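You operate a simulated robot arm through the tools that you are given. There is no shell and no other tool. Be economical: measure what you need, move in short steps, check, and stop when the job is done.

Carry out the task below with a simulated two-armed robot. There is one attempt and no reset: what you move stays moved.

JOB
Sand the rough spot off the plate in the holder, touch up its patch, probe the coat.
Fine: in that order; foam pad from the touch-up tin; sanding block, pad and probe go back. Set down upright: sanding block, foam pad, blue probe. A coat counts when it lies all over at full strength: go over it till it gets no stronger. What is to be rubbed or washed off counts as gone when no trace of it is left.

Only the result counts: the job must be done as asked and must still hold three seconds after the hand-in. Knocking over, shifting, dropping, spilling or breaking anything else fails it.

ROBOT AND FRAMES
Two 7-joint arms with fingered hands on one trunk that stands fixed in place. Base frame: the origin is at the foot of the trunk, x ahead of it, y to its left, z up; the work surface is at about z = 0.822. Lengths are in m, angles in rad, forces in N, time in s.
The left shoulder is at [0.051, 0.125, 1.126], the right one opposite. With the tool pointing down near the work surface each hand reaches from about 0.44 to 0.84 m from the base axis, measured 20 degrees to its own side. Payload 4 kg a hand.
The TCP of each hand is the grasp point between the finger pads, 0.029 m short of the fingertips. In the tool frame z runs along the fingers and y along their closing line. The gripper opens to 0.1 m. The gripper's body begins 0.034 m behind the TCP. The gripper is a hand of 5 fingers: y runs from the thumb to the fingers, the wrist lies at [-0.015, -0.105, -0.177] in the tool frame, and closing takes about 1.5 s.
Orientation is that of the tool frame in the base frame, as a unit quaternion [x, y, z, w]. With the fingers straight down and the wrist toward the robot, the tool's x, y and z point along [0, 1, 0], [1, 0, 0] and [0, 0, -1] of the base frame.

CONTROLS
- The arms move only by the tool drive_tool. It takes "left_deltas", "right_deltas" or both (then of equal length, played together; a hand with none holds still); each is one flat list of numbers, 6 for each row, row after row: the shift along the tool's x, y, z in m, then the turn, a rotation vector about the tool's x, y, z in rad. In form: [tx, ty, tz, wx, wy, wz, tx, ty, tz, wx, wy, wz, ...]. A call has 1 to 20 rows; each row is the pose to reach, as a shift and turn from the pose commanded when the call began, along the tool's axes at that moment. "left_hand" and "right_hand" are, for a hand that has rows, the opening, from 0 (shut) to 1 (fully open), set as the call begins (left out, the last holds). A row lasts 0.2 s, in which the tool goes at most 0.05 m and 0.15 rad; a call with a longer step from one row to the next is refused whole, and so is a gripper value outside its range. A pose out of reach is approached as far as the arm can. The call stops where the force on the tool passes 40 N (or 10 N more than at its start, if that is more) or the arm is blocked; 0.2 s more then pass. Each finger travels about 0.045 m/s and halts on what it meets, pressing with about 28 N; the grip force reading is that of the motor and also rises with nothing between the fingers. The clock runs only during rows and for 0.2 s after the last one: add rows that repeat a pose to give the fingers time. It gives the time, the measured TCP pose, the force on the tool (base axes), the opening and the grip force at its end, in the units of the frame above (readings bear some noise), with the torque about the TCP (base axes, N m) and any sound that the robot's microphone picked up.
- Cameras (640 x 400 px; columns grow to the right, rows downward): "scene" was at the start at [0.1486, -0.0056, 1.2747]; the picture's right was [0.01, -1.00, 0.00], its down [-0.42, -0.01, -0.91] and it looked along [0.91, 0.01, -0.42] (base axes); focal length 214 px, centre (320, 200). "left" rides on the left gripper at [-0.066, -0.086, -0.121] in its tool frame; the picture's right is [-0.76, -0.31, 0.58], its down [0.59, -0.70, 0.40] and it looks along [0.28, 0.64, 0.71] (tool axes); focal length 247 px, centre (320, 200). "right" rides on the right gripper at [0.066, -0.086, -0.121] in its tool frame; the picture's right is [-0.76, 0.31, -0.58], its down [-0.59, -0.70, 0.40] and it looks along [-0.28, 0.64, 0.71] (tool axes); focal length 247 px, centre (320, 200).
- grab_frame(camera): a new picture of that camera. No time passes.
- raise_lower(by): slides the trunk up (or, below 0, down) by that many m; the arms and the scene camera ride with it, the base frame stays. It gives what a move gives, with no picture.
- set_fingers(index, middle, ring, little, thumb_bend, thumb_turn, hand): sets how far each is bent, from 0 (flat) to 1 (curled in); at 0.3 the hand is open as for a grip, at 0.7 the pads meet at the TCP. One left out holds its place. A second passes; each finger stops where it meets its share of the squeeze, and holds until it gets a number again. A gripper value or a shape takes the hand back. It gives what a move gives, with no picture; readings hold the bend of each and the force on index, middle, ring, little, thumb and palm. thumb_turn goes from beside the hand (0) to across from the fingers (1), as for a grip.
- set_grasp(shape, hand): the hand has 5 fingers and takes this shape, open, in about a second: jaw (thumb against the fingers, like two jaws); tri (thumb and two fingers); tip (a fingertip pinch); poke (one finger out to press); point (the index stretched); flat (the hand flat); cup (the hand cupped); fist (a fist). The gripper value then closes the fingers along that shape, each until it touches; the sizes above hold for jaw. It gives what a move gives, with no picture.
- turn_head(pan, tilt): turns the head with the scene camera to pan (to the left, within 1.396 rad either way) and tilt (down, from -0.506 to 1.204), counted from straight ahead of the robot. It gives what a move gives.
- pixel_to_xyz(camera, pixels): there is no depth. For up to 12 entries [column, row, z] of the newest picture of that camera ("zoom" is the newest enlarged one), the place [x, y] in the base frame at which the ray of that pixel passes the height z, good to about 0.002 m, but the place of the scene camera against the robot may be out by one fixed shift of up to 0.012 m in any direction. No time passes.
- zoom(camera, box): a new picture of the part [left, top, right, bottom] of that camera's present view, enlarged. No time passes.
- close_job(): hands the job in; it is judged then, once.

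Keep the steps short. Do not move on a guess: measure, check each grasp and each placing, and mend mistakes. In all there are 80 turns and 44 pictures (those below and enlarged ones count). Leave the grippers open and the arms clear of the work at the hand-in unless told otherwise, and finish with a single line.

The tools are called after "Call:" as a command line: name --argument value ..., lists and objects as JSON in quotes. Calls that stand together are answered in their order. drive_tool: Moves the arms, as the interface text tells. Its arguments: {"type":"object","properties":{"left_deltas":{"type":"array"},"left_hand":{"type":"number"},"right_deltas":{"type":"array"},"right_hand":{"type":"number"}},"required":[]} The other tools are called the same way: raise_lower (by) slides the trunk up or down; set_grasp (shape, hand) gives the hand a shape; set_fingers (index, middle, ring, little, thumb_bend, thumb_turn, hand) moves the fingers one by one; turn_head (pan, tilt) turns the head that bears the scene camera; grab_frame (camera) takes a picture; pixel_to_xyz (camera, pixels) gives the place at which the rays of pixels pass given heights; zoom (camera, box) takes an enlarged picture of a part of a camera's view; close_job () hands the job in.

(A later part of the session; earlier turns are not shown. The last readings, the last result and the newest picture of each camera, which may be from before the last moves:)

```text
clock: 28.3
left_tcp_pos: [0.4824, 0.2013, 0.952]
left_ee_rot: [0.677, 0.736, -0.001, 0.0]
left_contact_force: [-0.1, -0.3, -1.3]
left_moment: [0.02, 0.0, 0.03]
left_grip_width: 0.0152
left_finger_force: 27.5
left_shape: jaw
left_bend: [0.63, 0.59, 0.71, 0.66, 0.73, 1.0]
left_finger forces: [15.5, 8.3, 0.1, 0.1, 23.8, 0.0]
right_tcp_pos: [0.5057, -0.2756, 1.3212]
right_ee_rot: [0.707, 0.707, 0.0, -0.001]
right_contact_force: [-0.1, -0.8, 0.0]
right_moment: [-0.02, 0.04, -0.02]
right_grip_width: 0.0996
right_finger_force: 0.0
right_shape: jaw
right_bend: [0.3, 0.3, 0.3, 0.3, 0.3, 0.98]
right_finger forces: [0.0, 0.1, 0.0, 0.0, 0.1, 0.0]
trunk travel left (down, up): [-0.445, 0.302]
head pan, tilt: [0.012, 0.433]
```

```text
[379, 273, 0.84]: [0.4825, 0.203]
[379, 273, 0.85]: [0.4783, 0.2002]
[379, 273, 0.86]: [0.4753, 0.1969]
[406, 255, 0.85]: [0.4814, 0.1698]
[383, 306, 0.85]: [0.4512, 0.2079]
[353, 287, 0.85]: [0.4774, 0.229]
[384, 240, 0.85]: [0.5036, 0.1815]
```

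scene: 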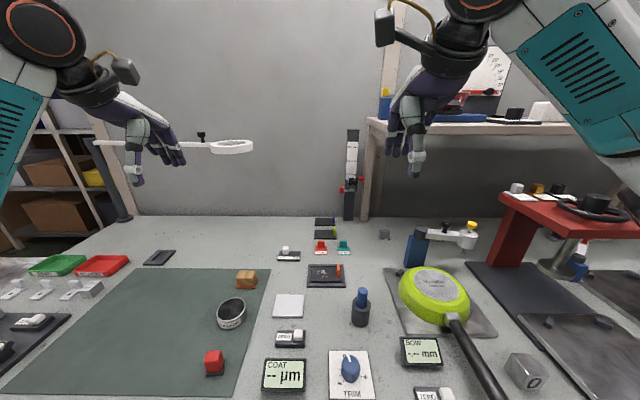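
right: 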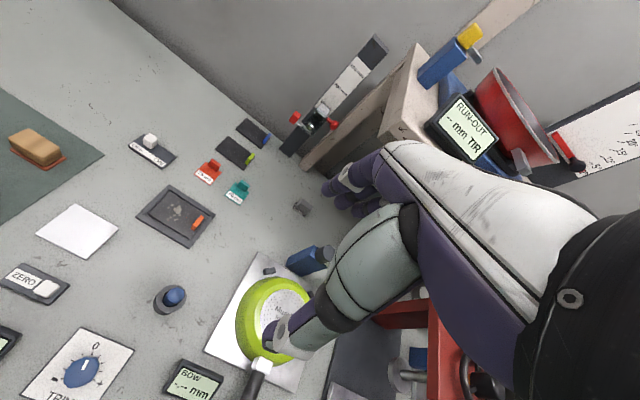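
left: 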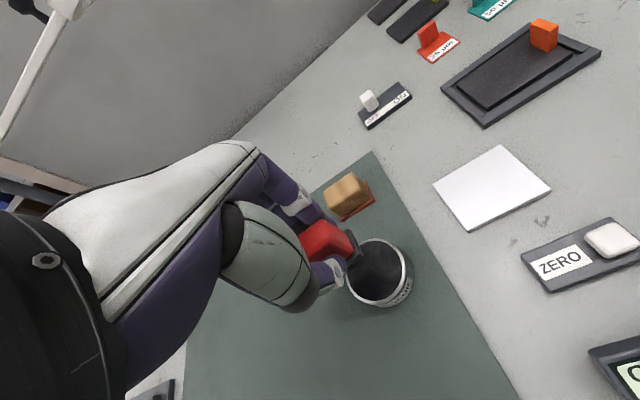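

Tin centre (0.4805,0.2015), rim ~0.85. Pad bottom is ~0.039 below the TCP. Descend gently, with a 2 mm correction, watching the force.

Call:
drive_tool --left_deltas '[0, -0.002, 0.03, 0, 0, 0, 0, -0.002, 0.055, 0, 0, 0, 0, -0.002, 0.062, 0, 0, 0, 0, -0.002, 0.066, 0, 0, 0, 0, -0.002, 0.069, 0, 0, 0]'

```text
clock: 29.5
left_tcp_pos: [0.4796, 0.2005, 0.8882]
left_ee_rot: [0.677, 0.736, 0.003, 0.004]
left_contact_force: [-4.3, 1.5, 24.4]
left_moment: [0.0, 0.03, -0.03]
left_grip_width: 0.0159
left_finger_force: 28.3
left_shape: jaw
left_bend: [0.63, 0.59, 0.71, 0.66, 0.73, 1.0]
left_finger forces: [16.9, 10.2, 0.0, 0.1, 30.2, 0.0]
right_tcp_pos: [0.5024, -0.277, 1.3223]
right_ee_rot: [0.707, 0.707, 0.0, 0.001]
right_contact_force: [0.4, -0.1, 0.1]
right_moment: [0.0, 0.0, 0.01]
right_grip_width: 0.0998
right_finger_force: 0.0
right_shape: jaw
right_bend: [0.3, 0.3, 0.3, 0.3, 0.3, 0.98]
right_finger forces: [0.0, 0.0, 0.0, 0.0, 0.0, 0.1]
trunk travel left (down, up): [-0.445, 0.302]
head pan, tilt: [0.012, 0.433]
```

Strong contact already at z 0.888 (pad bottom ~0.849). Back off a little and look.

Call:
drive_tool --left_deltas '[0, 0, -0.005, 0, 0, 0, 0, 0, -0.005, 0, 0, 0]'

Call:
zoom --camera "left" --box '[270, 180, 430, 290]'

Call:
zoom --camera "scene" --box '[180, 290, 300, 400]'

```text
clock: 30.1
left_tcp_pos: [0.479, 0.1995, 0.8886]
left_ee_rot: [0.677, 0.736, 0.001, 0.0]
left_contact_force: [2.7, 1.0, 13.6]
left_moment: [0.06, -0.15, 0.02]
left_grip_width: 0.0164
left_finger_force: 27.7
left_shape: jaw
left_bend: [0.63, 0.59, 0.71, 0.66, 0.73, 1.0]
left_finger forces: [18.3, 10.2, 0.0, 0.0, 26.1, 0.1]
right_tcp_pos: [0.5036, -0.2776, 1.3208]
right_ee_rot: [0.708, 0.707, 0.0, 0.0]
right_contact_force: [-0.4, -0.5, -0.8]
right_moment: [-0.04, -0.01, 0.0]
right_grip_width: 0.0996
right_finger_force: 0.1
right_shape: jaw
right_bend: [0.3, 0.3, 0.3, 0.3, 0.3, 0.98]
right_finger forces: [0.1, 0.0, 0.0, 0.0, 0.0, 0.1]
trunk travel left (down, up): [-0.445, 0.302]
head pan, tilt: [0.012, 0.433]
```

```text
3.64 times, centred on (350, 235) of left
```

zoom: 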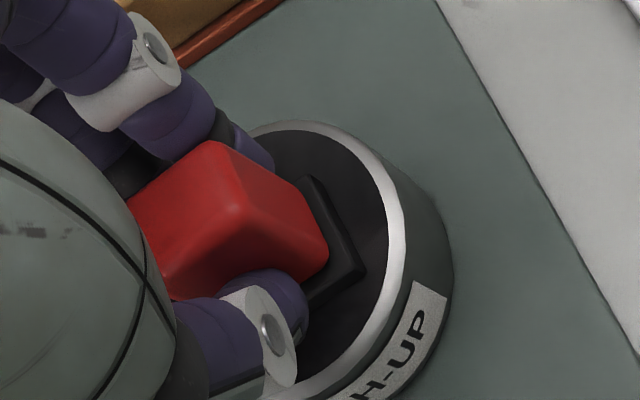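

```text
3.64 times, centred on (240, 345) of scene
```

zoom: 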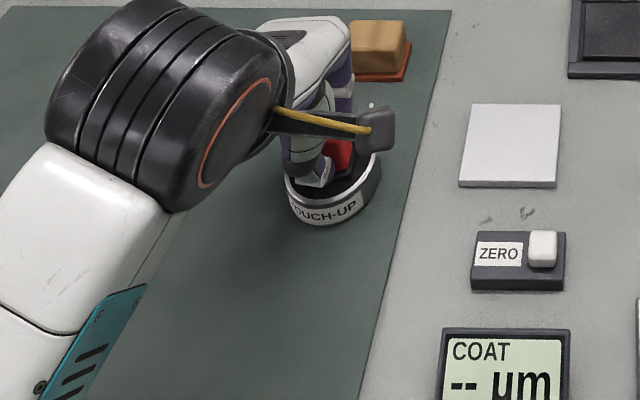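

The pad lies on the dark touch-up surface within the rim; it's charged. Lift and carry it above the plate, squaring it up.

Call:
drive_tool --left_deltas '[0, 0, -0.03, 0, 0, 0, 0, 0, -0.065, 0, 0, 0, -0.036, 0.019, -0.065, 0, 0, 0.02, -0.072, 0.039, -0.065, 0, 0, 0.04, -0.108, 0.058, -0.065, 0, 0, 0.06, -0.144, 0.077, -0.065, 0, 0, 0.082, -0.18, 0.097, -0.065, 0, 0, 0.082, -0.215, 0.116, -0.065, 0, 0, 0.082, -0.215, 0.116, -0.04, 0, 0, 0.082, -0.215, 0.116, -0.02, 0, 0, 0.082, -0.215, 0.116, -0.01, 0, 0, 0.082, -0.215, 0.116, -0.01, 0, 0, 0.082]'

Call:
zoom --camera "left" --box '[270, 160, 470, 300]'

```text
clock: 32.7
left_tcp_pos: [0.6139, -0.0041, 0.8975]
left_ee_rot: [0.707, 0.707, 0.0, 0.0]
left_contact_force: [-0.8, 0.6, -0.4]
left_moment: [-0.02, 0.0, -0.03]
left_grip_width: 0.0155
left_finger_force: 28.0
left_shape: jaw
left_bend: [0.63, 0.59, 0.71, 0.66, 0.73, 1.0]
left_finger forces: [16.2, 8.3, 0.0, 0.0, 24.5, 0.0]
right_tcp_pos: [0.5051, -0.277, 1.3212]
right_ee_rot: [0.707, 0.707, -0.001, 0.0]
right_contact_force: [-0.5, 0.4, -0.7]
right_moment: [-0.04, -0.03, 0.0]
right_grip_width: 0.0997
right_finger_force: 0.1
right_shape: jaw
right_bend: [0.3, 0.3, 0.3, 0.3, 0.3, 0.98]
right_finger forces: [0.0, 0.0, 0.0, 0.0, 0.1, 0.0]
trunk travel left (down, up): [-0.445, 0.302]
head pan, tilt: [0.012, 0.433]
```

```text
2.86 times, centred on (370, 230) of left
```

zoom: 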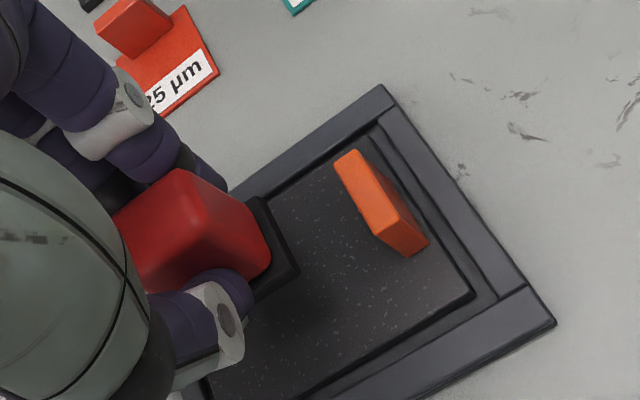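

Pad is above the plate, squared. Lower to near contact.

Call:
drive_tool --left_deltas '[0, 0, 0.015, 0, 0, 0, 0, 0, 0.022, 0, 0, 0, 0, 0, 0.026, 0, 0, 0, 0, 0, 0.028, 0, 0, 0, 0, 0, 0.029, 0, 0, 0]'

```text
clock: 33.9
left_tcp_pos: [0.6127, -0.0043, 0.8702]
left_ee_rot: [0.707, 0.707, 0.0, 0.0]
left_contact_force: [-0.7, 0.5, 0.3]
left_moment: [-0.01, -0.01, 0.01]
left_grip_width: 0.0157
left_finger_force: 27.9
left_shape: jaw
left_bend: [0.63, 0.59, 0.71, 0.66, 0.73, 1.0]
left_finger forces: [16.0, 8.3, 0.0, 0.0, 24.8, 0.1]
right_tcp_pos: [0.5043, -0.277, 1.3207]
right_ee_rot: [0.707, 0.707, 0.0, 0.0]
right_contact_force: [0.0, -0.5, 0.3]
right_moment: [0.01, -0.03, -0.02]
right_grip_width: 0.0997
right_finger_force: 0.0
right_shape: jaw
right_bend: [0.3, 0.3, 0.3, 0.3, 0.3, 0.98]
right_finger forces: [0.0, 0.0, 0.0, 0.0, 0.0, 0.0]
trunk travel left (down, up): [-0.445, 0.302]
head pan, tilt: [0.012, 0.433]
```

Just at touch. Press 1.5 mm more.

Call:
drive_tool --left_deltas '[0, 0, 0.001, 0, 0, 0, 0, 0, 0.002, 0, 0, 0]'

```text
clock: 34.5
left_tcp_pos: [0.6131, -0.005, 0.8689]
left_ee_rot: [0.707, 0.707, 0.001, 0.002]
left_contact_force: [-0.6, 1.1, 6.0]
left_moment: [0.04, -0.04, 0.01]
left_grip_width: 0.0159
left_finger_force: 28.4
left_shape: jaw
left_bend: [0.63, 0.59, 0.71, 0.66, 0.73, 1.0]
left_finger forces: [16.3, 8.5, 0.0, 0.0, 25.5, 0.0]
right_tcp_pos: [0.5054, -0.2774, 1.3208]
right_ee_rot: [0.707, 0.707, 0.001, 0.0]
right_contact_force: [-0.9, 0.7, -0.7]
right_moment: [0.02, -0.01, -0.04]
right_grip_width: 0.0998
right_finger_force: 0.1
right_shape: jaw
right_bend: [0.3, 0.3, 0.3, 0.3, 0.3, 0.98]
right_finger forces: [0.1, 0.0, 0.0, 0.0, 0.0, 0.0]
trunk travel left (down, up): [-0.445, 0.302]
head pan, tilt: [0.012, 0.433]
```

6–7 N press. Wipe over the whole spot area in overlapping strokes.

Call:
drive_tool --left_deltas '[-0.012, 0.01, 0, 0, 0, 0, -0.012, -0.01, 0, 0, 0, 0, -0.004, -0.01, 0, 0, 0, 0, -0.004, 0.01, 0, 0, 0, 0, 0.004, 0.01, 0, 0, 0, 0, 0.004, -0.01, 0, 0, 0, 0, 0.012, -0.01, 0, 0, 0, 0, 0.012, 0.01, 0, 0, 0, 0, 0.016, 0.01, 0, 0, 0, 0, 0.016, -0.01, 0, 0, 0, 0, 0.008, -0.01, 0, 0, 0, 0, 0.008, 0.01, 0, 0, 0, 0, 0, 0.01, 0, 0, 0, 0, 0, -0.01, 0, 0, 0, 0, -0.008, -0.01, 0, 0, 0, 0, -0.008, 0.01, 0, 0, 0, 0, -0.012, 0.005, 0, 0, 0, 0, -0.012, -0.01, 0, 0, 0, 0, 0, 0, 0, 0, 0, 0, 0, 0, 0, 0, 0, 0]'

Call:
drive_tool --left_deltas '[0, 0, -0.03, 0, 0, 0, 0, 0, -0.07, 0, 0, 0, 0.04, 0, -0.08, 0, 0, 0, 0.085, 0, -0.08, 0, 0, 0, 0.085, 0, -0.08, 0, 0, 0]'

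Call:
zoom --camera "left" --box '[395, 170, 587, 310]'

```text
clock: 38.7
left_tcp_pos: [0.6105, -0.0059, 0.8681]
left_ee_rot: [0.708, 0.706, 0.0, 0.001]
left_contact_force: [-2.6, -4.3, 12.5]
left_moment: [-0.08, 0.02, 0.01]
left_grip_width: 0.0162
left_finger_force: 28.2
left_shape: jaw
left_bend: [0.63, 0.59, 0.71, 0.66, 0.73, 1.0]
left_finger forces: [16.3, 8.8, 0.0, 0.1, 28.1, 0.0]
right_tcp_pos: [0.503, -0.2764, 1.3214]
right_ee_rot: [0.707, 0.707, 0.001, 0.0]
right_contact_force: [-0.7, -0.1, 0.6]
right_moment: [0.0, 0.0, -0.01]
right_grip_width: 0.0997
right_finger_force: 0.0
right_shape: jaw
right_bend: [0.3, 0.3, 0.3, 0.3, 0.3, 0.98]
right_finger forces: [0.0, 0.0, 0.1, 0.1, 0.0, 0.0]
trunk travel left (down, up): [-0.445, 0.302]
head pan, tilt: [0.012, 0.433]
```

```text
clock: 39.9
left_tcp_pos: [0.6119, 0.0799, 0.9483]
left_ee_rot: [0.707, 0.707, 0.0, 0.0]
left_contact_force: [-0.4, -0.2, -1.6]
left_moment: [0.0, -0.04, -0.01]
left_grip_width: 0.0159
left_finger_force: 28.5
left_shape: jaw
left_bend: [0.63, 0.59, 0.71, 0.66, 0.73, 1.0]
left_finger forces: [16.6, 8.6, 0.1, 0.0, 25.1, 0.0]
right_tcp_pos: [0.5053, -0.2773, 1.3213]
right_ee_rot: [0.707, 0.707, 0.001, 0.0]
right_contact_force: [0.0, 0.4, 0.7]
right_moment: [0.01, 0.0, -0.03]
right_grip_width: 0.0999
right_finger_force: 0.2
right_shape: jaw
right_bend: [0.3, 0.3, 0.3, 0.3, 0.3, 0.98]
right_finger forces: [0.1, 0.1, 0.0, 0.0, 0.1, 0.0]
trunk travel left (down, up): [-0.445, 0.302]
head pan, tilt: [0.012, 0.433]
```

```text
2.86 times, centred on (491, 240) of left
```

zoom: 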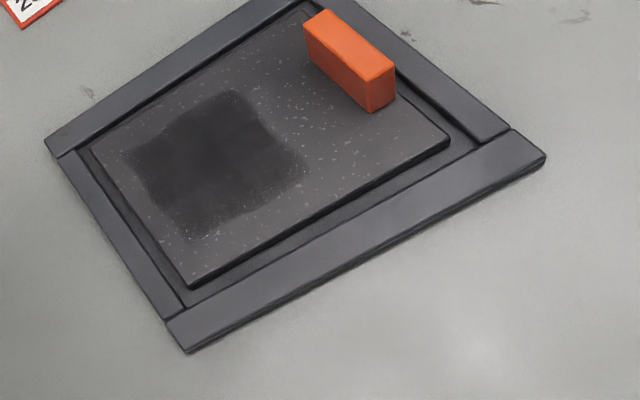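

A dark coat square has appeared, fainter at its near edge. Measure its extent.

Call:
pixel_to_xyz --camera "zoom" --pixels '[[232, 90, 0.83], [128, 155, 0.83], [190, 235, 0.83], [305, 160, 0.83], [190, 286, 0.83], [450, 138, 0.83], [310, 10, 0.83], [90, 148, 0.83]]'

Call:
zoom --camera "left" --box '[420, 190, 516, 260]'

```text
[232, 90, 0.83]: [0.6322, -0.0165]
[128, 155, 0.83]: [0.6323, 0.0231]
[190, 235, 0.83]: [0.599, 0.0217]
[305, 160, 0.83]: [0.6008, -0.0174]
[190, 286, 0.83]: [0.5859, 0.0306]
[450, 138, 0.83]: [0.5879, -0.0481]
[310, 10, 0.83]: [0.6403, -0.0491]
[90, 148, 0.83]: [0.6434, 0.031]
```

```text
5.71 times, centred on (468, 225) of left
```

zoom: 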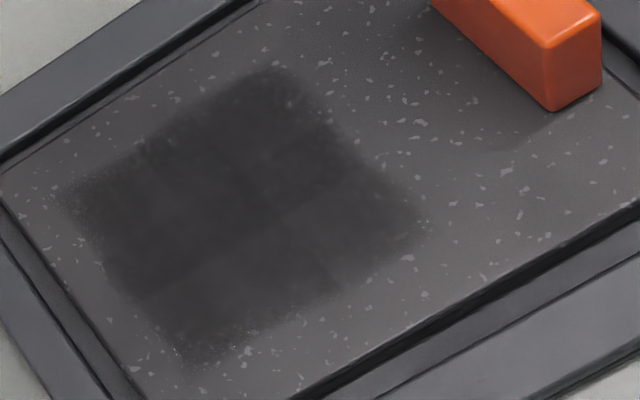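

The coat spans x 0.599–0.633, y −0.017–0.023 with faint edges. Dip again and go over it more. One call: to the tin, press, return above the plate.

Call:
drive_tool --left_deltas '[0.024, -0.027, 0, 0, 0, 0, 0.048, -0.053, 0, 0, 0, 0, 0.072, -0.08, 0, 0, 0, 0, 0.096, -0.106, 0, 0, 0, 0, 0.1205, -0.133, 0, 0, 0, 0, 0.1205, -0.133, 0.03, 0, 0, 0, 0.1205, -0.133, 0.052, 0, 0, 0, 0.1205, -0.133, 0.059, 0, 0, 0, 0.1205, -0.133, 0.0625, 0, 0, 0, 0.1205, -0.133, 0.0625, 0, 0, 0, 0.1205, -0.133, 0.0625, 0, 0, 0]'

Call:
drive_tool --left_deltas '[0, 0, -0.03, 0, 0, 0, 0, 0, -0.0625, 0, 0, 0, -0.033, 0.0223, -0.0625, 0, 0, 0, -0.066, 0.0447, -0.0625, 0, 0, 0, -0.099, 0.067, -0.0625, 0, 0, 0, -0.132, 0.0893, -0.0625, 0, 0, 0, -0.165, 0.1117, -0.0625, 0, 0, 0, -0.1975, 0.134, -0.0625, 0, 0, 0, -0.1975, 0.134, -0.02, 0, 0, 0, -0.1975, 0.134, 0.01, 0, 0, 0, -0.1975, 0.134, 0.016, 0, 0, 0, -0.1975, 0.134, 0.0185, 0, 0, 0, -0.1975, 0.134, 0.0185, 0, 0, 0]'

```text
clock: 42.3
left_tcp_pos: [0.4791, 0.2016, 0.8879]
left_ee_rot: [0.707, 0.707, 0.001, 0.001]
left_contact_force: [0.2, 0.0, 17.9]
left_moment: [0.0, -0.1, -0.03]
left_grip_width: 0.016
left_finger_force: 28.3
left_shape: jaw
left_bend: [0.63, 0.59, 0.71, 0.66, 0.73, 1.0]
left_finger forces: [17.9, 9.9, 0.0, 0.0, 27.2, 0.0]
right_tcp_pos: [0.5043, -0.2764, 1.3203]
right_ee_rot: [0.707, 0.707, 0.0, 0.001]
right_contact_force: [1.0, 0.0, 0.4]
right_moment: [0.01, -0.01, 0.03]
right_grip_width: 0.0999
right_finger_force: 0.0
right_shape: jaw
right_bend: [0.3, 0.3, 0.3, 0.3, 0.3, 0.98]
right_finger forces: [0.0, 0.0, 0.0, 0.0, 0.0, 0.0]
trunk travel left (down, up): [-0.445, 0.302]
head pan, tilt: [0.012, 0.433]
```

```text
clock: 45.1
left_tcp_pos: [0.6128, 0.0037, 0.8683]
left_ee_rot: [0.707, 0.707, 0.001, 0.002]
left_contact_force: [-1.5, 1.1, 8.8]
left_moment: [-0.02, -0.05, -0.01]
left_grip_width: 0.016
left_finger_force: 28.2
left_shape: jaw
left_bend: [0.63, 0.59, 0.71, 0.66, 0.73, 1.0]
left_finger forces: [16.6, 8.8, 0.0, 0.0, 26.3, 0.1]
right_tcp_pos: [0.5034, -0.2765, 1.3216]
right_ee_rot: [0.708, 0.707, 0.0, 0.001]
right_contact_force: [0.6, 0.3, 0.2]
right_moment: [0.0, -0.03, 0.03]
right_grip_width: 0.0999
right_finger_force: 0.0
right_shape: jaw
right_bend: [0.3, 0.3, 0.3, 0.3, 0.3, 0.98]
right_finger forces: [0.1, 0.0, 0.0, 0.0, 0.0, 0.0]
trunk travel left (down, up): [-0.445, 0.302]
head pan, tilt: [0.012, 0.433]
```

In contact (9 N). Wipe with wider strokes, two passes.

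Call:
drive_tool --left_deltas '[-0.016, 0.012, 0, 0, 0, 0, -0.016, 0, 0, 0, 0, 0, -0.016, -0.014, 0, 0, 0, 0, -0.008, -0.014, 0, 0, 0, 0, -0.008, 0, 0, 0, 0, 0, -0.008, 0.012, 0, 0, 0, 0, 0, 0.012, 0, 0, 0, 0, 0, 0, 0, 0, 0, 0, 0, -0.014, 0, 0, 0, 0, 0.007, -0.014, 0, 0, 0, 0, 0.007, 0, 0, 0, 0, 0, 0.007, 0.012, 0, 0, 0, 0, 0.014, 0.012, 0, 0, 0, 0, 0.014, 0, 0, 0, 0, 0, 0.014, -0.014, 0, 0, 0, 0, 0.004, -0.014, 0, 0, 0, 0, -0.006, -0.014, 0, 0, 0, 0, -0.016, -0.012, 0, 0, 0, 0, -0.008, -0.006, 0, 0, 0, 0, 0, 0, 0, 0, 0, 0]'

Call:
drive_tool --left_deltas '[0.01, -0.012, 0, 0, 0, 0, -0.01, -0.012, 0, 0, 0, 0, -0.018, -0.006, 0, 0, 0, 0, 0.002, -0.006, 0, 0, 0, 0, 0.014, -0.006, 0, 0, 0, 0, 0.014, 0, 0, 0, 0, 0, -0.004, 0, 0, 0, 0, 0, -0.018, 0, 0, 0, 0, 0, -0.018, 0.006, 0, 0, 0, 0, -0.002, 0.006, 0, 0, 0, 0, 0.014, 0.006, 0, 0, 0, 0, 0.014, 0.012, 0, 0, 0, 0, -0.002, 0.012, 0, 0, 0, 0, -0.016, 0.012, 0, 0, 0, 0, 0, 0, 0, 0, 0, 0, 0, 0, -0.03, 0, 0, 0, 0, 0, -0.07, 0, 0, 0, 0.04, 0, -0.08, 0, 0, 0, 0.077, 0, -0.08, 0, 0, 0, 0.077, 0, -0.08, 0, 0, 0]'

Call:
zoom --camera "left" --box '[410, 180, 522, 260]'

```text
clock: 49.3
left_tcp_pos: [0.6127, 0.0043, 0.8673]
left_ee_rot: [0.708, 0.706, 0.0, 0.0]
left_contact_force: [-1.6, -3.2, 12.4]
left_moment: [-0.1, -0.03, -0.02]
left_grip_width: 0.0164
left_finger_force: 28.7
left_shape: jaw
left_bend: [0.63, 0.59, 0.71, 0.66, 0.74, 1.0]
left_finger forces: [17.5, 8.8, 0.0, 0.1, 28.0, 0.0]
right_tcp_pos: [0.5039, -0.2773, 1.3206]
right_ee_rot: [0.708, 0.707, 0.0, -0.001]
right_contact_force: [-0.6, -0.3, 0.1]
right_moment: [-0.02, -0.02, -0.03]
right_grip_width: 0.0998
right_finger_force: 0.1
right_shape: jaw
right_bend: [0.3, 0.3, 0.3, 0.3, 0.3, 0.98]
right_finger forces: [0.0, 0.0, 0.0, 0.0, 0.1, 0.0]
trunk travel left (down, up): [-0.445, 0.302]
head pan, tilt: [0.012, 0.433]
```

```text
clock: 53.5
left_tcp_pos: [0.6133, 0.08, 0.9467]
left_ee_rot: [0.707, 0.707, -0.001, -0.001]
left_contact_force: [0.1, 0.5, -0.9]
left_moment: [0.0, 0.02, 0.0]
left_grip_width: 0.0158
left_finger_force: 28.1
left_shape: jaw
left_bend: [0.62, 0.59, 0.71, 0.66, 0.74, 1.0]
left_finger forces: [16.8, 8.8, 0.1, 0.0, 25.7, 0.0]
right_tcp_pos: [0.5054, -0.2785, 1.3202]
right_ee_rot: [0.707, 0.707, 0.0, -0.001]
right_contact_force: [-0.9, 0.0, 1.0]
right_moment: [-0.03, 0.02, -0.01]
right_grip_width: 0.0995
right_finger_force: 0.0
right_shape: jaw
right_bend: [0.3, 0.3, 0.3, 0.3, 0.3, 0.98]
right_finger forces: [0.1, 0.0, 0.0, 0.0, 0.0, 0.0]
trunk travel left (down, up): [-0.445, 0.302]
head pan, tilt: [0.012, 0.433]
```

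```text
5.00 times, centred on (466, 220) of left
```

zoom: 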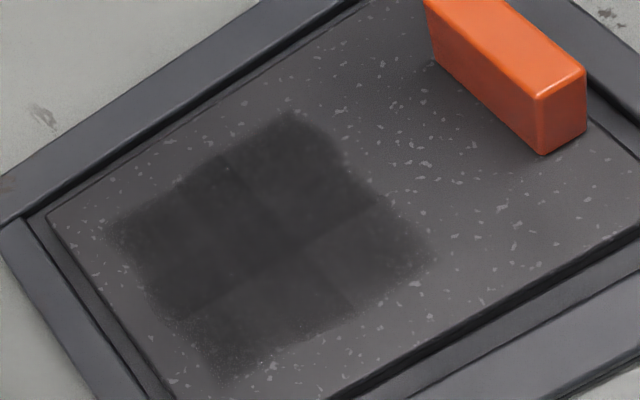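

The patch edges stay fixed (x 0.599–0.633, y −0.017–0.023) with slightly uneven cells inside. Another dip and thorough pass, then compare.

Call:
drive_tool --left_deltas '[0.024, -0.027, 0, 0, 0, 0, 0.048, -0.053, 0, 0, 0, 0, 0.072, -0.08, 0, 0, 0, 0, 0.096, -0.106, 0, 0, 0, 0, 0.1205, -0.133, 0, 0, 0, 0, 0.1205, -0.133, 0.03, 0, 0, 0, 0.1205, -0.133, 0.05, 0, 0, 0, 0.1205, -0.133, 0.057, 0, 0, 0, 0.1205, -0.133, 0.06, 0, 0, 0, 0.1205, -0.133, 0.06, 0, 0, 0, 0.1205, -0.133, 0.06, 0, 0, 0]'

Call:
drive_tool --left_deltas '[0, 0, -0.03, 0, 0, 0, 0, 0, -0.06, 0, 0, 0, -0.033, 0.0223, -0.06, 0, 0, 0, -0.066, 0.0447, -0.06, 0, 0, 0, -0.099, 0.067, -0.06, 0, 0, 0, -0.132, 0.0893, -0.06, 0, 0, 0, -0.165, 0.1117, -0.06, 0, 0, 0, -0.1975, 0.134, -0.06, 0, 0, 0, -0.1975, 0.134, -0.02, 0, 0, 0, -0.1975, 0.134, 0.01, 0, 0, 0, -0.1975, 0.134, 0.016, 0, 0, 0, -0.1975, 0.134, 0.0195, 0, 0, 0, -0.1975, 0.134, 0.0195, 0, 0, 0]'

```text
clock: 55.9
left_tcp_pos: [0.4808, 0.2012, 0.8879]
left_ee_rot: [0.707, 0.707, 0.0, 0.0]
left_contact_force: [0.8, -0.1, 5.7]
left_moment: [0.02, -0.03, -0.01]
left_grip_width: 0.0161
left_finger_force: 27.8
left_shape: jaw
left_bend: [0.63, 0.59, 0.71, 0.66, 0.74, 1.0]
left_finger forces: [17.2, 9.1, 0.0, 0.0, 26.0, 0.0]
right_tcp_pos: [0.5042, -0.2774, 1.3205]
right_ee_rot: [0.707, 0.707, 0.0, 0.0]
right_contact_force: [0.0, 0.0, -0.4]
right_moment: [0.0, -0.01, -0.01]
right_grip_width: 0.0996
right_finger_force: 0.0
right_shape: jaw
right_bend: [0.3, 0.3, 0.3, 0.3, 0.3, 0.98]
right_finger forces: [0.1, 0.0, 0.0, 0.0, 0.0, 0.0]
trunk travel left (down, up): [-0.445, 0.302]
head pan, tilt: [0.012, 0.433]
```

```text
clock: 58.7
left_tcp_pos: [0.6142, 0.0032, 0.8665]
left_ee_rot: [0.707, 0.707, 0.002, 0.001]
left_contact_force: [-0.8, 0.9, 4.1]
left_moment: [0.0, -0.04, 0.05]
left_grip_width: 0.0163
left_finger_force: 27.7
left_shape: jaw
left_bend: [0.63, 0.59, 0.71, 0.66, 0.74, 1.0]
left_finger forces: [16.7, 8.6, 0.1, 0.2, 25.4, 0.0]
right_tcp_pos: [0.5043, -0.2764, 1.32]
right_ee_rot: [0.707, 0.707, 0.001, -0.001]
right_contact_force: [-0.7, -0.4, 0.4]
right_moment: [0.0, 0.02, 0.02]
right_grip_width: 0.0998
right_finger_force: 0.0
right_shape: jaw
right_bend: [0.3, 0.3, 0.3, 0.3, 0.3, 0.98]
right_finger forces: [0.0, 0.0, 0.0, 0.0, 0.0, 0.0]
trunk travel left (down, up): [-0.445, 0.302]
head pan, tilt: [0.012, 0.433]
```

Contact 5 N; add 1 mm and wipe in both directions.

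Call:
drive_tool --left_deltas '[0.014, -0.012, 0.001, 0, 0, 0, 0, -0.012, 0.001, 0, 0, 0, -0.016, -0.012, 0.001, 0, 0, 0, 0, -0.012, 0.001, 0, 0, 0, 0.014, -0.006, 0.001, 0, 0, 0, 0, -0.006, 0.001, 0, 0, 0, -0.016, -0.006, 0.001, 0, 0, 0, -0.016, 0.002, 0.001, 0, 0, 0, 0, 0.002, 0.001, 0, 0, 0, 0.014, 0.002, 0.001, 0, 0, 0, 0.014, 0.01, 0.001, 0, 0, 0, 0, 0.01, 0.001, 0, 0, 0, -0.016, 0.01, 0.001, 0, 0, 0, -0.016, -0.002, 0.001, 0, 0, 0, -0.016, -0.013, 0.001, 0, 0, 0, 0, -0.013, 0.001, 0, 0, 0, 0.014, -0.013, 0.001, 0, 0, 0, 0.014, 0, 0.001, 0, 0, 0, 0.014, 0.012, 0.001, 0, 0, 0, 0, 0, 0.001, 0, 0, 0]'

Call:
drive_tool --left_deltas '[0.012, -0.01, 0, 0, 0, 0, 0.012, 0.01, 0, 0, 0, 0, 0.006, -0.01, 0, 0, 0, 0, 0.006, 0.01, 0, 0, 0, 0, 0, -0.01, 0, 0, 0, 0, 0, 0.01, 0, 0, 0, 0, -0.006, -0.01, 0, 0, 0, 0, -0.006, 0.01, 0, 0, 0, 0, -0.012, -0.01, 0, 0, 0, 0, -0.012, 0.01, 0, 0, 0, 0, 0, 0, 0, 0, 0, 0, 0, 0, -0.03, 0, 0, 0, 0, 0, -0.07, 0, 0, 0, 0.04, 0, -0.08, 0, 0, 0, 0.077, 0, -0.08, 0, 0, 0, 0.077, 0, -0.08, 0, 0, 0]'

Call:
zoom --camera "left" --box '[410, 180, 522, 260]'

```text
clock: 62.9
left_tcp_pos: [0.6143, 0.0037, 0.8673]
left_ee_rot: [0.707, 0.707, 0.001, 0.001]
left_contact_force: [2.1, 4.1, 10.8]
left_moment: [0.03, -0.11, 0.01]
left_grip_width: 0.0161
left_finger_force: 27.4
left_shape: jaw
left_bend: [0.63, 0.58, 0.71, 0.66, 0.74, 1.0]
left_finger forces: [18.1, 10.3, 0.0, 0.0, 26.2, 0.0]
right_tcp_pos: [0.504, -0.2772, 1.3207]
right_ee_rot: [0.707, 0.707, 0.0, -0.001]
right_contact_force: [0.0, -0.1, -0.4]
right_moment: [0.02, -0.01, 0.0]
right_grip_width: 0.0996
right_finger_force: 0.1
right_shape: jaw
right_bend: [0.3, 0.3, 0.3, 0.3, 0.3, 0.98]
right_finger forces: [0.0, 0.0, 0.0, 0.0, 0.1, 0.0]
trunk travel left (down, up): [-0.445, 0.302]
head pan, tilt: [0.012, 0.433]
```

```text
clock: 66.3
left_tcp_pos: [0.6149, 0.0804, 0.9462]
left_ee_rot: [0.707, 0.707, -0.001, 0.0]
left_contact_force: [0.4, 0.5, -1.8]
left_moment: [-0.01, 0.04, -0.02]
left_grip_width: 0.0162
left_finger_force: 27.8
left_shape: jaw
left_bend: [0.62, 0.59, 0.71, 0.66, 0.74, 1.0]
left_finger forces: [16.6, 8.6, 0.1, 0.0, 25.3, 0.0]
right_tcp_pos: [0.5051, -0.2772, 1.3204]
right_ee_rot: [0.707, 0.707, -0.001, -0.001]
right_contact_force: [-0.4, -1.6, 0.4]
right_moment: [-0.01, 0.0, 0.03]
right_grip_width: 0.0997
right_finger_force: 0.1
right_shape: jaw
right_bend: [0.3, 0.3, 0.3, 0.3, 0.3, 0.98]
right_finger forces: [0.0, 0.0, 0.1, 0.0, 0.0, 0.1]
trunk travel left (down, up): [-0.445, 0.302]
head pan, tilt: [0.012, 0.433]
```

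```text
5.00 times, centred on (466, 220) of left
```

zoom: 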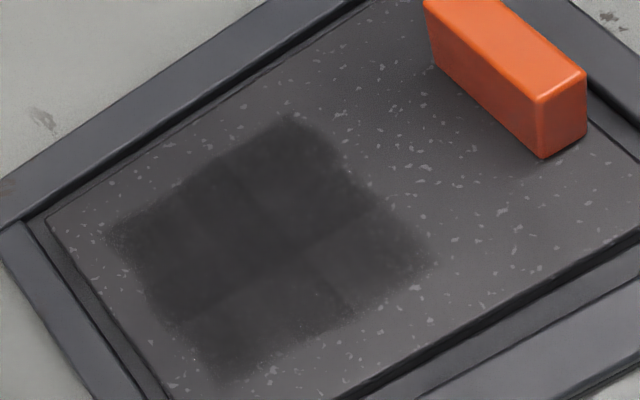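

Nearly unchanged, with the near strip a bit stronger. One more round to be sure it has saturated.

Call:
drive_tool --left_deltas '[0.024, -0.027, 0, 0, 0, 0, 0.048, -0.053, 0, 0, 0, 0, 0.072, -0.08, 0, 0, 0, 0, 0.096, -0.106, 0, 0, 0, 0, 0.1205, -0.134, 0, 0, 0, 0, 0.1205, -0.134, 0.03, 0, 0, 0, 0.1205, -0.134, 0.05, 0, 0, 0, 0.1205, -0.134, 0.057, 0, 0, 0, 0.1205, -0.134, 0.06, 0, 0, 0, 0.1205, -0.134, 0.06, 0, 0, 0, 0.1205, -0.134, 0.06, 0, 0, 0]'

Call:
drive_tool --left_deltas '[0, 0, -0.03, 0, 0, 0, 0, 0, -0.06, 0, 0, 0, -0.033, 0.0223, -0.06, 0, 0, 0, -0.066, 0.0447, -0.06, 0, 0, 0, -0.099, 0.067, -0.06, 0, 0, 0, -0.132, 0.0893, -0.06, 0, 0, 0, -0.165, 0.1117, -0.06, 0, 0, 0, -0.1975, 0.134, -0.06, 0, 0, 0, -0.1975, 0.134, -0.02, 0, 0, 0, -0.1975, 0.134, 0.01, 0, 0, 0, -0.1975, 0.134, 0.016, 0, 0, 0, -0.1975, 0.134, 0.0205, 0, 0, 0, -0.1975, 0.134, 0.0205, 0, 0, 0]'

Call:
drive_tool --left_deltas '[0.014, -0.012, 0.0005, 0, 0, 0, 0, -0.012, 0.0005, 0, 0, 0, -0.016, -0.012, 0.0005, 0, 0, 0, 0, -0.012, 0.0005, 0, 0, 0, 0.014, -0.006, 0.0005, 0, 0, 0, 0, -0.006, 0.0005, 0, 0, 0, -0.016, -0.006, 0.0005, 0, 0, 0, -0.016, 0.002, 0.0005, 0, 0, 0, 0, 0.002, 0.0005, 0, 0, 0, 0.014, 0.002, 0.0005, 0, 0, 0, 0.014, 0.01, 0.0005, 0, 0, 0, 0, 0.01, 0.0005, 0, 0, 0, -0.016, 0.01, 0.0005, 0, 0, 0, -0.016, -0.002, 0.0005, 0, 0, 0, -0.016, -0.013, 0.0005, 0, 0, 0, 0, -0.013, 0.0005, 0, 0, 0, 0.014, -0.013, 0.0005, 0, 0, 0, 0.014, 0, 0.0005, 0, 0, 0, 0.014, 0.012, 0.0005, 0, 0, 0, 0, 0, 0.0005, 0, 0, 0]'

Call:
drive_tool --left_deltas '[0.012, -0.01, 0, 0, 0, 0, 0.012, 0.01, 0, 0, 0, 0, 0.006, -0.01, 0, 0, 0, 0, 0.006, 0.01, 0, 0, 0, 0, 0, -0.01, 0, 0, 0, 0, 0, 0.01, 0, 0, 0, 0, -0.006, -0.01, 0, 0, 0, 0, -0.006, 0.01, 0, 0, 0, 0, -0.012, -0.01, 0, 0, 0, 0, -0.012, 0.01, 0, 0, 0, 0, 0, 0, 0, 0, 0, 0, 0, 0, -0.03, 0, 0, 0, 0, 0, -0.07, 0, 0, 0, 0.04, 0, -0.08, 0, 0, 0, 0.077, 0, -0.08, 0, 0, 0, 0.077, 0, -0.08, 0, 0, 0]'

Call:
zoom --camera "left" --box '[410, 180, 522, 260]'

```text
clock: 68.7
left_tcp_pos: [0.4804, 0.2019, 0.8875]
left_ee_rot: [0.707, 0.707, 0.001, 0.001]
left_contact_force: [0.2, -1.1, 4.4]
left_moment: [-0.04, -0.02, 0.0]
left_grip_width: 0.016
left_finger_force: 28.2
left_shape: jaw
left_bend: [0.62, 0.59, 0.71, 0.66, 0.74, 1.0]
left_finger forces: [17.0, 8.9, 0.0, 0.1, 25.3, 0.1]
right_tcp_pos: [0.5047, -0.2769, 1.3212]
right_ee_rot: [0.707, 0.707, 0.0, 0.001]
right_contact_force: [-0.4, 0.5, 0.2]
right_moment: [0.01, -0.01, 0.0]
right_grip_width: 0.0997
right_finger_force: 0.1
right_shape: jaw
right_bend: [0.3, 0.3, 0.3, 0.3, 0.3, 0.98]
right_finger forces: [0.0, 0.0, 0.0, 0.0, 0.0, 0.0]
trunk travel left (down, up): [-0.445, 0.302]
head pan, tilt: [0.012, 0.433]
```

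```text
clock: 71.5
left_tcp_pos: [0.6138, 0.0037, 0.8668]
left_ee_rot: [0.707, 0.707, 0.0, 0.001]
left_contact_force: [-0.6, 1.1, 6.8]
left_moment: [0.02, -0.01, 0.01]
left_grip_width: 0.016
left_finger_force: 28.2
left_shape: jaw
left_bend: [0.63, 0.59, 0.71, 0.66, 0.74, 1.0]
left_finger forces: [16.4, 8.8, 0.1, 0.1, 25.9, 0.0]
right_tcp_pos: [0.5043, -0.2762, 1.3208]
right_ee_rot: [0.707, 0.707, 0.0, 0.0]
right_contact_force: [0.1, -0.4, 0.4]
right_moment: [0.01, -0.01, -0.01]
right_grip_width: 0.1001
right_finger_force: 0.1
right_shape: jaw
right_bend: [0.3, 0.3, 0.3, 0.3, 0.3, 0.98]
right_finger forces: [0.1, 0.1, 0.1, 0.0, 0.1, 0.0]
trunk travel left (down, up): [-0.445, 0.302]
head pan, tilt: [0.012, 0.433]
```

```text
clock: 75.7
left_tcp_pos: [0.6138, 0.0047, 0.8659]
left_ee_rot: [0.708, 0.707, 0.001, 0.0]
left_contact_force: [1.2, 2.7, 11.9]
left_moment: [0.11, -0.11, -0.02]
left_grip_width: 0.0162
left_finger_force: 28.0
left_shape: jaw
left_bend: [0.63, 0.58, 0.71, 0.66, 0.74, 1.0]
left_finger forces: [18.3, 10.6, 0.0, 0.0, 26.7, 0.0]
right_tcp_pos: [0.5045, -0.2774, 1.3214]
right_ee_rot: [0.708, 0.706, 0.0, 0.0]
right_contact_force: [-0.9, -0.3, 0.4]
right_moment: [0.0, -0.02, -0.01]
right_grip_width: 0.0997
right_finger_force: 0.1
right_shape: jaw
right_bend: [0.3, 0.3, 0.3, 0.3, 0.3, 0.98]
right_finger forces: [0.0, 0.0, 0.0, 0.0, 0.0, 0.0]
trunk travel left (down, up): [-0.445, 0.302]
head pan, tilt: [0.012, 0.433]
```

```text
clock: 79.1
left_tcp_pos: [0.6149, 0.0798, 0.9443]
left_ee_rot: [0.707, 0.707, 0.0, 0.0]
left_contact_force: [-0.3, 0.2, -0.9]
left_moment: [0.0, -0.01, -0.04]
left_grip_width: 0.0163
left_finger_force: 28.0
left_shape: jaw
left_bend: [0.62, 0.58, 0.71, 0.66, 0.74, 1.0]
left_finger forces: [16.6, 8.5, 0.1, 0.0, 25.2, 0.1]
right_tcp_pos: [0.5047, -0.2773, 1.321]
right_ee_rot: [0.707, 0.707, 0.0, 0.0]
right_contact_force: [-0.2, -0.1, 0.5]
right_moment: [0.0, 0.02, 0.02]
right_grip_width: 0.0997
right_finger_force: 0.1
right_shape: jaw
right_bend: [0.3, 0.3, 0.3, 0.3, 0.3, 0.98]
right_finger forces: [0.0, 0.1, 0.0, 0.0, 0.0, 0.1]
trunk travel left (down, up): [-0.445, 0.302]
head pan, tilt: [0.012, 0.433]
```

```text
5.00 times, centred on (466, 220) of left
```

zoom: 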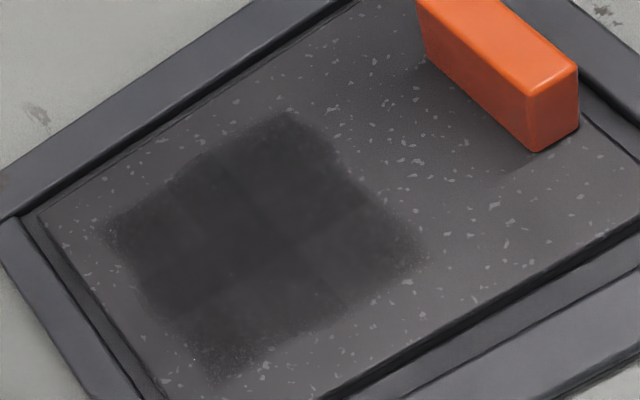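

No further change – coat is at full strength. Return the pad to its place (0.380,0.1955) with its original turn.

Call:
drive_tool --left_deltas '[0.0165, -0.0335, 0, 0, 0, -0.01, 0.033, -0.067, 0, 0, 0, -0.02, 0.0495, -0.1005, 0, 0, 0, -0.04, 0.066, -0.134, 0, 0, 0, -0.06, 0.0825, -0.1675, 0, 0, 0, -0.082, 0.099, -0.201, 0, 0, 0, -0.082, 0.1155, -0.2345, 0, 0, 0, -0.082, 0.1155, -0.2345, 0.03, 0, 0, -0.082, 0.1155, -0.2345, 0.06, 0, 0, -0.082, 0.1155, -0.2345, 0.075, 0, 0, -0.082, 0.1155, -0.2345, 0.08, 0, 0, -0.082, 0.1155, -0.2345, 0.082, 0, 0, -0.082, 0.1155, -0.2345, 0.082, 0, 0, -0.082]'

```text
clock: 81.9
left_tcp_pos: [0.3798, 0.1971, 0.8627]
left_ee_rot: [0.677, 0.736, 0.0, 0.001]
left_contact_force: [0.4, 0.2, -0.8]
left_moment: [0.01, 0.01, 0.02]
left_grip_width: 0.0163
left_finger_force: 28.3
left_shape: jaw
left_bend: [0.63, 0.58, 0.71, 0.66, 0.74, 1.0]
left_finger forces: [16.2, 8.4, 0.0, 0.1, 24.9, 0.0]
right_tcp_pos: [0.5048, -0.2773, 1.3211]
right_ee_rot: [0.707, 0.707, 0.0, 0.001]
right_contact_force: [0.5, 0.2, -0.1]
right_moment: [-0.03, -0.03, -0.01]
right_grip_width: 0.0996
right_finger_force: 0.1
right_shape: jaw
right_bend: [0.3, 0.3, 0.3, 0.3, 0.3, 0.98]
right_finger forces: [0.0, 0.0, 0.1, 0.0, 0.1, 0.0]
trunk travel left (down, up): [-0.445, 0.302]
head pan, tilt: [0.012, 0.433]
```

Not yet down. Lower until contact.

Call:
drive_tool --left_deltas '[0, 0, 0.001, 0, 0, 0, 0, 0, 0.002, 0, 0, 0]'

```text
clock: 82.5
left_tcp_pos: [0.3789, 0.1969, 0.8612]
left_ee_rot: [0.678, 0.735, 0.0, 0.0]
left_contact_force: [-0.1, 0.1, -1.8]
left_moment: [-0.05, -0.01, -0.03]
left_grip_width: 0.0163
left_finger_force: 27.5
left_shape: jaw
left_bend: [0.63, 0.58, 0.71, 0.66, 0.74, 1.0]
left_finger forces: [16.3, 8.4, 0.0, 0.0, 24.8, 0.0]
right_tcp_pos: [0.5046, -0.2757, 1.3224]
right_ee_rot: [0.707, 0.708, 0.0, 0.0]
right_contact_force: [-0.7, 0.7, -0.2]
right_moment: [-0.02, -0.01, 0.02]
right_grip_width: 0.0999
right_finger_force: 0.1
right_shape: jaw
right_bend: [0.3, 0.3, 0.3, 0.3, 0.3, 0.98]
right_finger forces: [0.1, 0.1, 0.0, 0.1, 0.0, 0.0]
trunk travel left (down, up): [-0.445, 0.302]
head pan, tilt: [0.012, 0.433]
```

Call:
drive_tool --left_deltas '[0, 0, 0.001, 0, 0, 0, 0, 0, 0.002, 0, 0, 0]'

```text
clock: 83.1
left_tcp_pos: [0.3787, 0.1958, 0.86]
left_ee_rot: [0.678, 0.735, 0.001, 0.001]
left_contact_force: [-0.9, 0.6, 3.0]
left_moment: [0.02, 0.02, 0.02]
left_grip_width: 0.0161
left_finger_force: 28.3
left_shape: jaw
left_bend: [0.63, 0.59, 0.71, 0.66, 0.74, 1.0]
left_finger forces: [16.4, 8.5, 0.0, 0.1, 25.3, 0.0]
right_tcp_pos: [0.5044, -0.2769, 1.322]
right_ee_rot: [0.707, 0.707, 0.0, 0.0]
right_contact_force: [0.1, -0.3, -0.4]
right_moment: [0.03, 0.03, 0.04]
right_grip_width: 0.0999
right_finger_force: 0.0
right_shape: jaw
right_bend: [0.3, 0.3, 0.3, 0.3, 0.3, 0.98]
right_finger forces: [0.0, 0.0, 0.1, 0.1, 0.0, 0.0]
trunk travel left (down, up): [-0.445, 0.302]
head pan, tilt: [0.012, 0.433]
```

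Contact. Open, rise, and move the left hand off to the left.

Call:
drive_tool --left_deltas '[0, 0, 0, 0, 0, 0, 0, 0, 0, 0, 0, 0, 0, 0, 0, 0, 0, 0, 0, 0, 0, 0, 0, 0, 0, 0, 0, 0, 0, 0, 0, 0, 0, 0, 0, 0, 0, 0, -0.02, 0, 0, 0, 0, 0, -0.05, 0, 0, 0, 0, 0, -0.09, 0, 0, 0, 0.02, 0.03, -0.12, 0, 0, 0, 0.05, 0.06, -0.14, 0, 0, 0, 0.08, 0.09, -0.16, 0, 0, 0, 0.11, 0.12, -0.18, 0, 0, 0, 0.11, 0.12, -0.18, 0, 0, 0]' --left_hand 0.8

Call:
grab_frame --camera "scene"

```text
clock: 86.1
left_tcp_pos: [0.4902, 0.3162, 1.0384]
left_ee_rot: [0.677, 0.736, 0.0, 0.001]
left_contact_force: [-0.3, -0.1, 0.7]
left_moment: [-0.02, 0.01, -0.01]
left_grip_width: 0.0798
left_finger_force: 0.0
left_shape: jaw
left_bend: [0.38, 0.33, 0.25, 0.37, 0.3, 0.99]
left_finger forces: [0.1, 0.1, 0.0, 0.0, 0.0, 0.0]
right_tcp_pos: [0.5041, -0.2776, 1.3206]
right_ee_rot: [0.708, 0.706, 0.001, 0.0]
right_contact_force: [1.4, -0.1, 0.3]
right_moment: [-0.03, -0.01, -0.03]
right_grip_width: 0.0997
right_finger_force: 0.0
right_shape: jaw
right_bend: [0.3, 0.3, 0.3, 0.3, 0.3, 0.98]
right_finger forces: [0.1, 0.0, 0.0, 0.0, 0.1, 0.0]
trunk travel left (down, up): [-0.445, 0.302]
head pan, tilt: [0.012, 0.433]
```

```text
8 pictures are left
```

scene: 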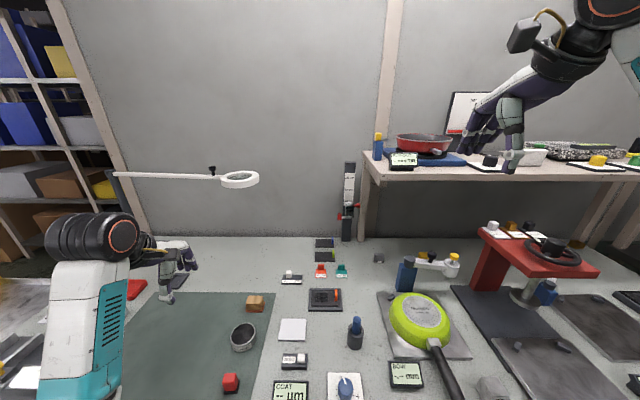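

Pad is back, red, upright; all tidy. Now bring the right hand near the blue probe (scene 355,333) to measure it.

Call:
drive_tool --right_deltas '[0.0146, -0.0056, 0.0375, 0, 0, 0, 0.0292, -0.011, 0.075, 0, 0, 0, 0.0438, -0.0167, 0.1125, 0, 0, 0, 0.0585, -0.022, 0.15, 0, 0, 0, 0.073, -0.028, 0.1875, 0, 0, 0, 0.0877, -0.0334, 0.225, 0, 0, 0, 0.1023, -0.039, 0.2625, 0, 0, 0, 0.117, -0.0445, 0.3, 0, 0, 0, 0.117, -0.0445, 0.3, 0, 0, 0]' --right_hand 0.8

Call:
grab_frame --camera "right"

```text
clock: 88.1
left_tcp_pos: [0.4912, 0.3155, 1.0392]
left_ee_rot: [0.678, 0.735, 0.0, 0.0]
left_contact_force: [0.2, 0.5, 0.2]
left_moment: [-0.01, -0.01, 0.03]
left_grip_width: 0.0798
left_finger_force: 0.1
left_shape: jaw
left_bend: [0.38, 0.33, 0.25, 0.37, 0.3, 0.99]
left_finger forces: [0.0, 0.1, 0.1, 0.1, 0.0, 0.1]
right_tcp_pos: [0.4594, -0.1606, 1.021]
right_ee_rot: [0.707, 0.707, -0.001, 0.0]
right_contact_force: [-0.1, 0.7, -0.7]
right_moment: [0.03, -0.02, -0.01]
right_grip_width: 0.0807
right_finger_force: 0.0
right_shape: jaw
right_bend: [0.37, 0.33, 0.25, 0.37, 0.3, 0.99]
right_finger forces: [0.1, 0.1, 0.1, 0.0, 0.0, 0.1]
trunk travel left (down, up): [-0.445, 0.302]
head pan, tilt: [0.012, 0.433]
```

```text
7 pictures are left
```

right: 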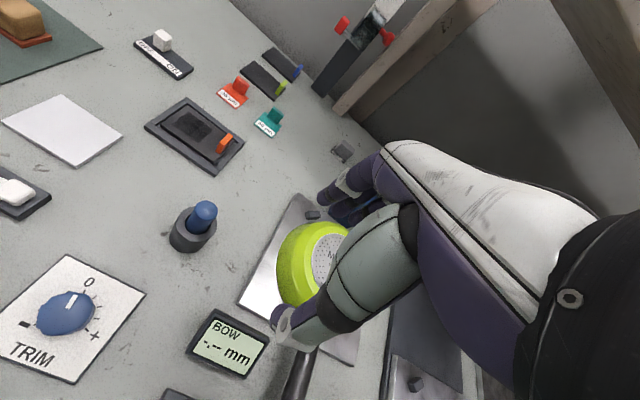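

Measure the probe's axis: dome at (206,210), holder rim centre (196,224), base (188,235).

Call:
pixel_to_xyz --camera "right" --pixels '[[206, 209, 0.88], [206, 209, 0.89], [206, 209, 0.9], [206, 209, 0.91], [197, 224, 0.85], [197, 224, 0.86], [197, 224, 0.87], [188, 236, 0.822], [188, 236, 0.832]]'

Call:
zoom --camera "right" --box '[156, 188, 236, 258]'

```text
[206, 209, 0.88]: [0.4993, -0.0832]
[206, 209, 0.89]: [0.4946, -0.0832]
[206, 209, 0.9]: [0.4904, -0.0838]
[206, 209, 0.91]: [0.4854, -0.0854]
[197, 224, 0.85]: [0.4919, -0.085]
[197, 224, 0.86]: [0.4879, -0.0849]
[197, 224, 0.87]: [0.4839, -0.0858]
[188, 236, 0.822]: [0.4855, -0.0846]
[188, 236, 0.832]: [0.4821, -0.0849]
```

```text
5.71 times, centred on (196, 223) of right
```

zoom: 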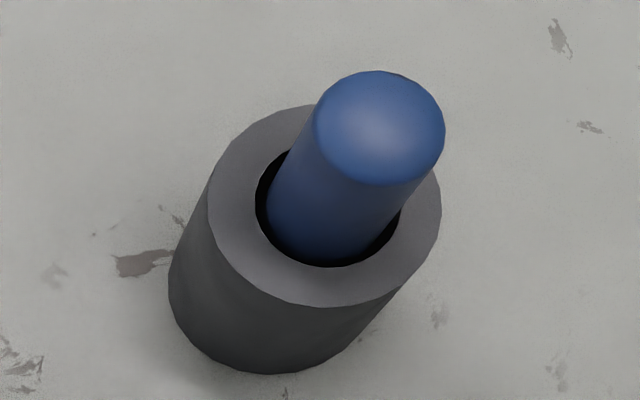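

Call:
pixel_to_xyz --camera "zoom" --pixels '[[280, 277, 0.822], [324, 205, 0.85], [324, 205, 0.856], [324, 205, 0.862], [207, 195, 0.856], [441, 205, 0.856], [380, 125, 0.888], [380, 125, 0.895], [380, 125, 0.902], [312, 128, 0.893], [446, 130, 0.893]]'

```text
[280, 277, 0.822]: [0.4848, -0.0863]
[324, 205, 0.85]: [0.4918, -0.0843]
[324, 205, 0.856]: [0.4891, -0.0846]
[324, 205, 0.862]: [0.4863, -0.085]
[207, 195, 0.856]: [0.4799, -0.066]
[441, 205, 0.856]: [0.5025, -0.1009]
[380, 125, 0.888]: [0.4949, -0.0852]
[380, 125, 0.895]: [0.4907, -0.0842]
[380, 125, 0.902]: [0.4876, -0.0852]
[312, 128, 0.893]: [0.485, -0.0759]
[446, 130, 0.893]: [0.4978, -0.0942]
```

Probe axis (0.4865,−0.085), holder rim ~0.861, probe ~22 mm thick with top ~0.90. Move over it and descend to z 0.895.

Call:
drive_tool --right_deltas '[0.035, 0.013, 0, 0, 0, 0, 0.0756, 0.027, 0.01, 0, 0, 0, 0.0756, 0.027, 0.05, 0, 0, 0, 0.0756, 0.027, 0.09, 0, 0, 0, 0.0756, 0.027, 0.115, 0, 0, 0, 0.0756, 0.027, 0.126, 0, 0, 0, 0.0756, 0.027, 0.126, 0, 0, 0]'

Call:
zoom --camera "right" --box '[180, 130, 420, 350]'

```text
clock: 89.7
left_tcp_pos: [0.4913, 0.3148, 1.0384]
left_ee_rot: [0.677, 0.736, 0.0, 0.001]
left_contact_force: [-0.1, 1.0, 0.0]
left_moment: [-0.04, 0.01, -0.01]
left_grip_width: 0.08
left_finger_force: 0.1
left_shape: jaw
left_bend: [0.38, 0.33, 0.25, 0.37, 0.3, 0.99]
left_finger forces: [0.0, 0.1, 0.1, 0.0, 0.1, 0.0]
right_tcp_pos: [0.4877, -0.082, 0.895]
right_ee_rot: [0.708, 0.706, 0.0, 0.0]
right_contact_force: [-0.1, -0.4, 0.1]
right_moment: [-0.02, -0.04, -0.01]
right_grip_width: 0.0804
right_finger_force: 0.1
right_shape: jaw
right_bend: [0.37, 0.33, 0.25, 0.37, 0.3, 0.99]
right_finger forces: [0.0, 0.0, 0.0, 0.0, 0.0, 0.1]
trunk travel left (down, up): [-0.445, 0.302]
head pan, tilt: [0.012, 0.433]
```

```text
1.82 times, centred on (300, 240) of right
```

zoom: 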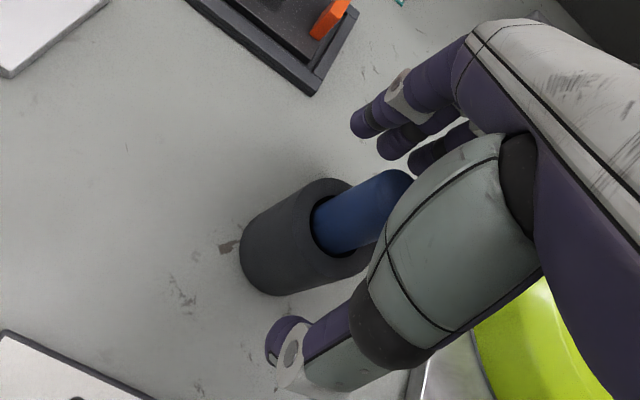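

The probe lies between index and thumb. Close.

Call:
drive_tool --right_deltas '[0, 0, 0, 0, 0, 0, 0, 0, 0, 0, 0, 0, 0, 0, 0, 0, 0, 0, 0, 0, 0, 0, 0, 0, 0, 0, 0, 0, 0, 0, 0, 0, 0, 0, 0, 0, 0, 0, 0, 0, 0, 0, 0, 0, 0, 0, 0, 0]' --right_hand 0

```text
clock: 91.5
left_tcp_pos: [0.4888, 0.3152, 1.0395]
left_ee_rot: [0.677, 0.736, 0.001, 0.0]
left_contact_force: [-0.7, -0.4, 0.2]
left_moment: [0.01, 0.03, 0.0]
left_grip_width: 0.0801
left_finger_force: 0.0
left_shape: jaw
left_bend: [0.38, 0.33, 0.25, 0.37, 0.3, 0.99]
left_finger forces: [0.0, 0.0, 0.0, 0.1, 0.1, 0.0]
right_tcp_pos: [0.4866, -0.0843, 0.8972]
right_ee_rot: [0.708, 0.706, 0.003, 0.001]
right_contact_force: [-2.8, -0.3, 22.5]
right_moment: [-0.14, 0.08, -0.06]
right_grip_width: 0.0254
right_finger_force: 27.8
right_shape: jaw
right_bend: [0.58, 0.55, 0.72, 0.61, 0.74, 1.0]
right_finger forces: [14.2, 21.3, 0.1, 0.1, 33.3, 0.0]
trunk travel left (down, up): [-0.445, 0.302]
head pan, tilt: [0.012, 0.433]
```

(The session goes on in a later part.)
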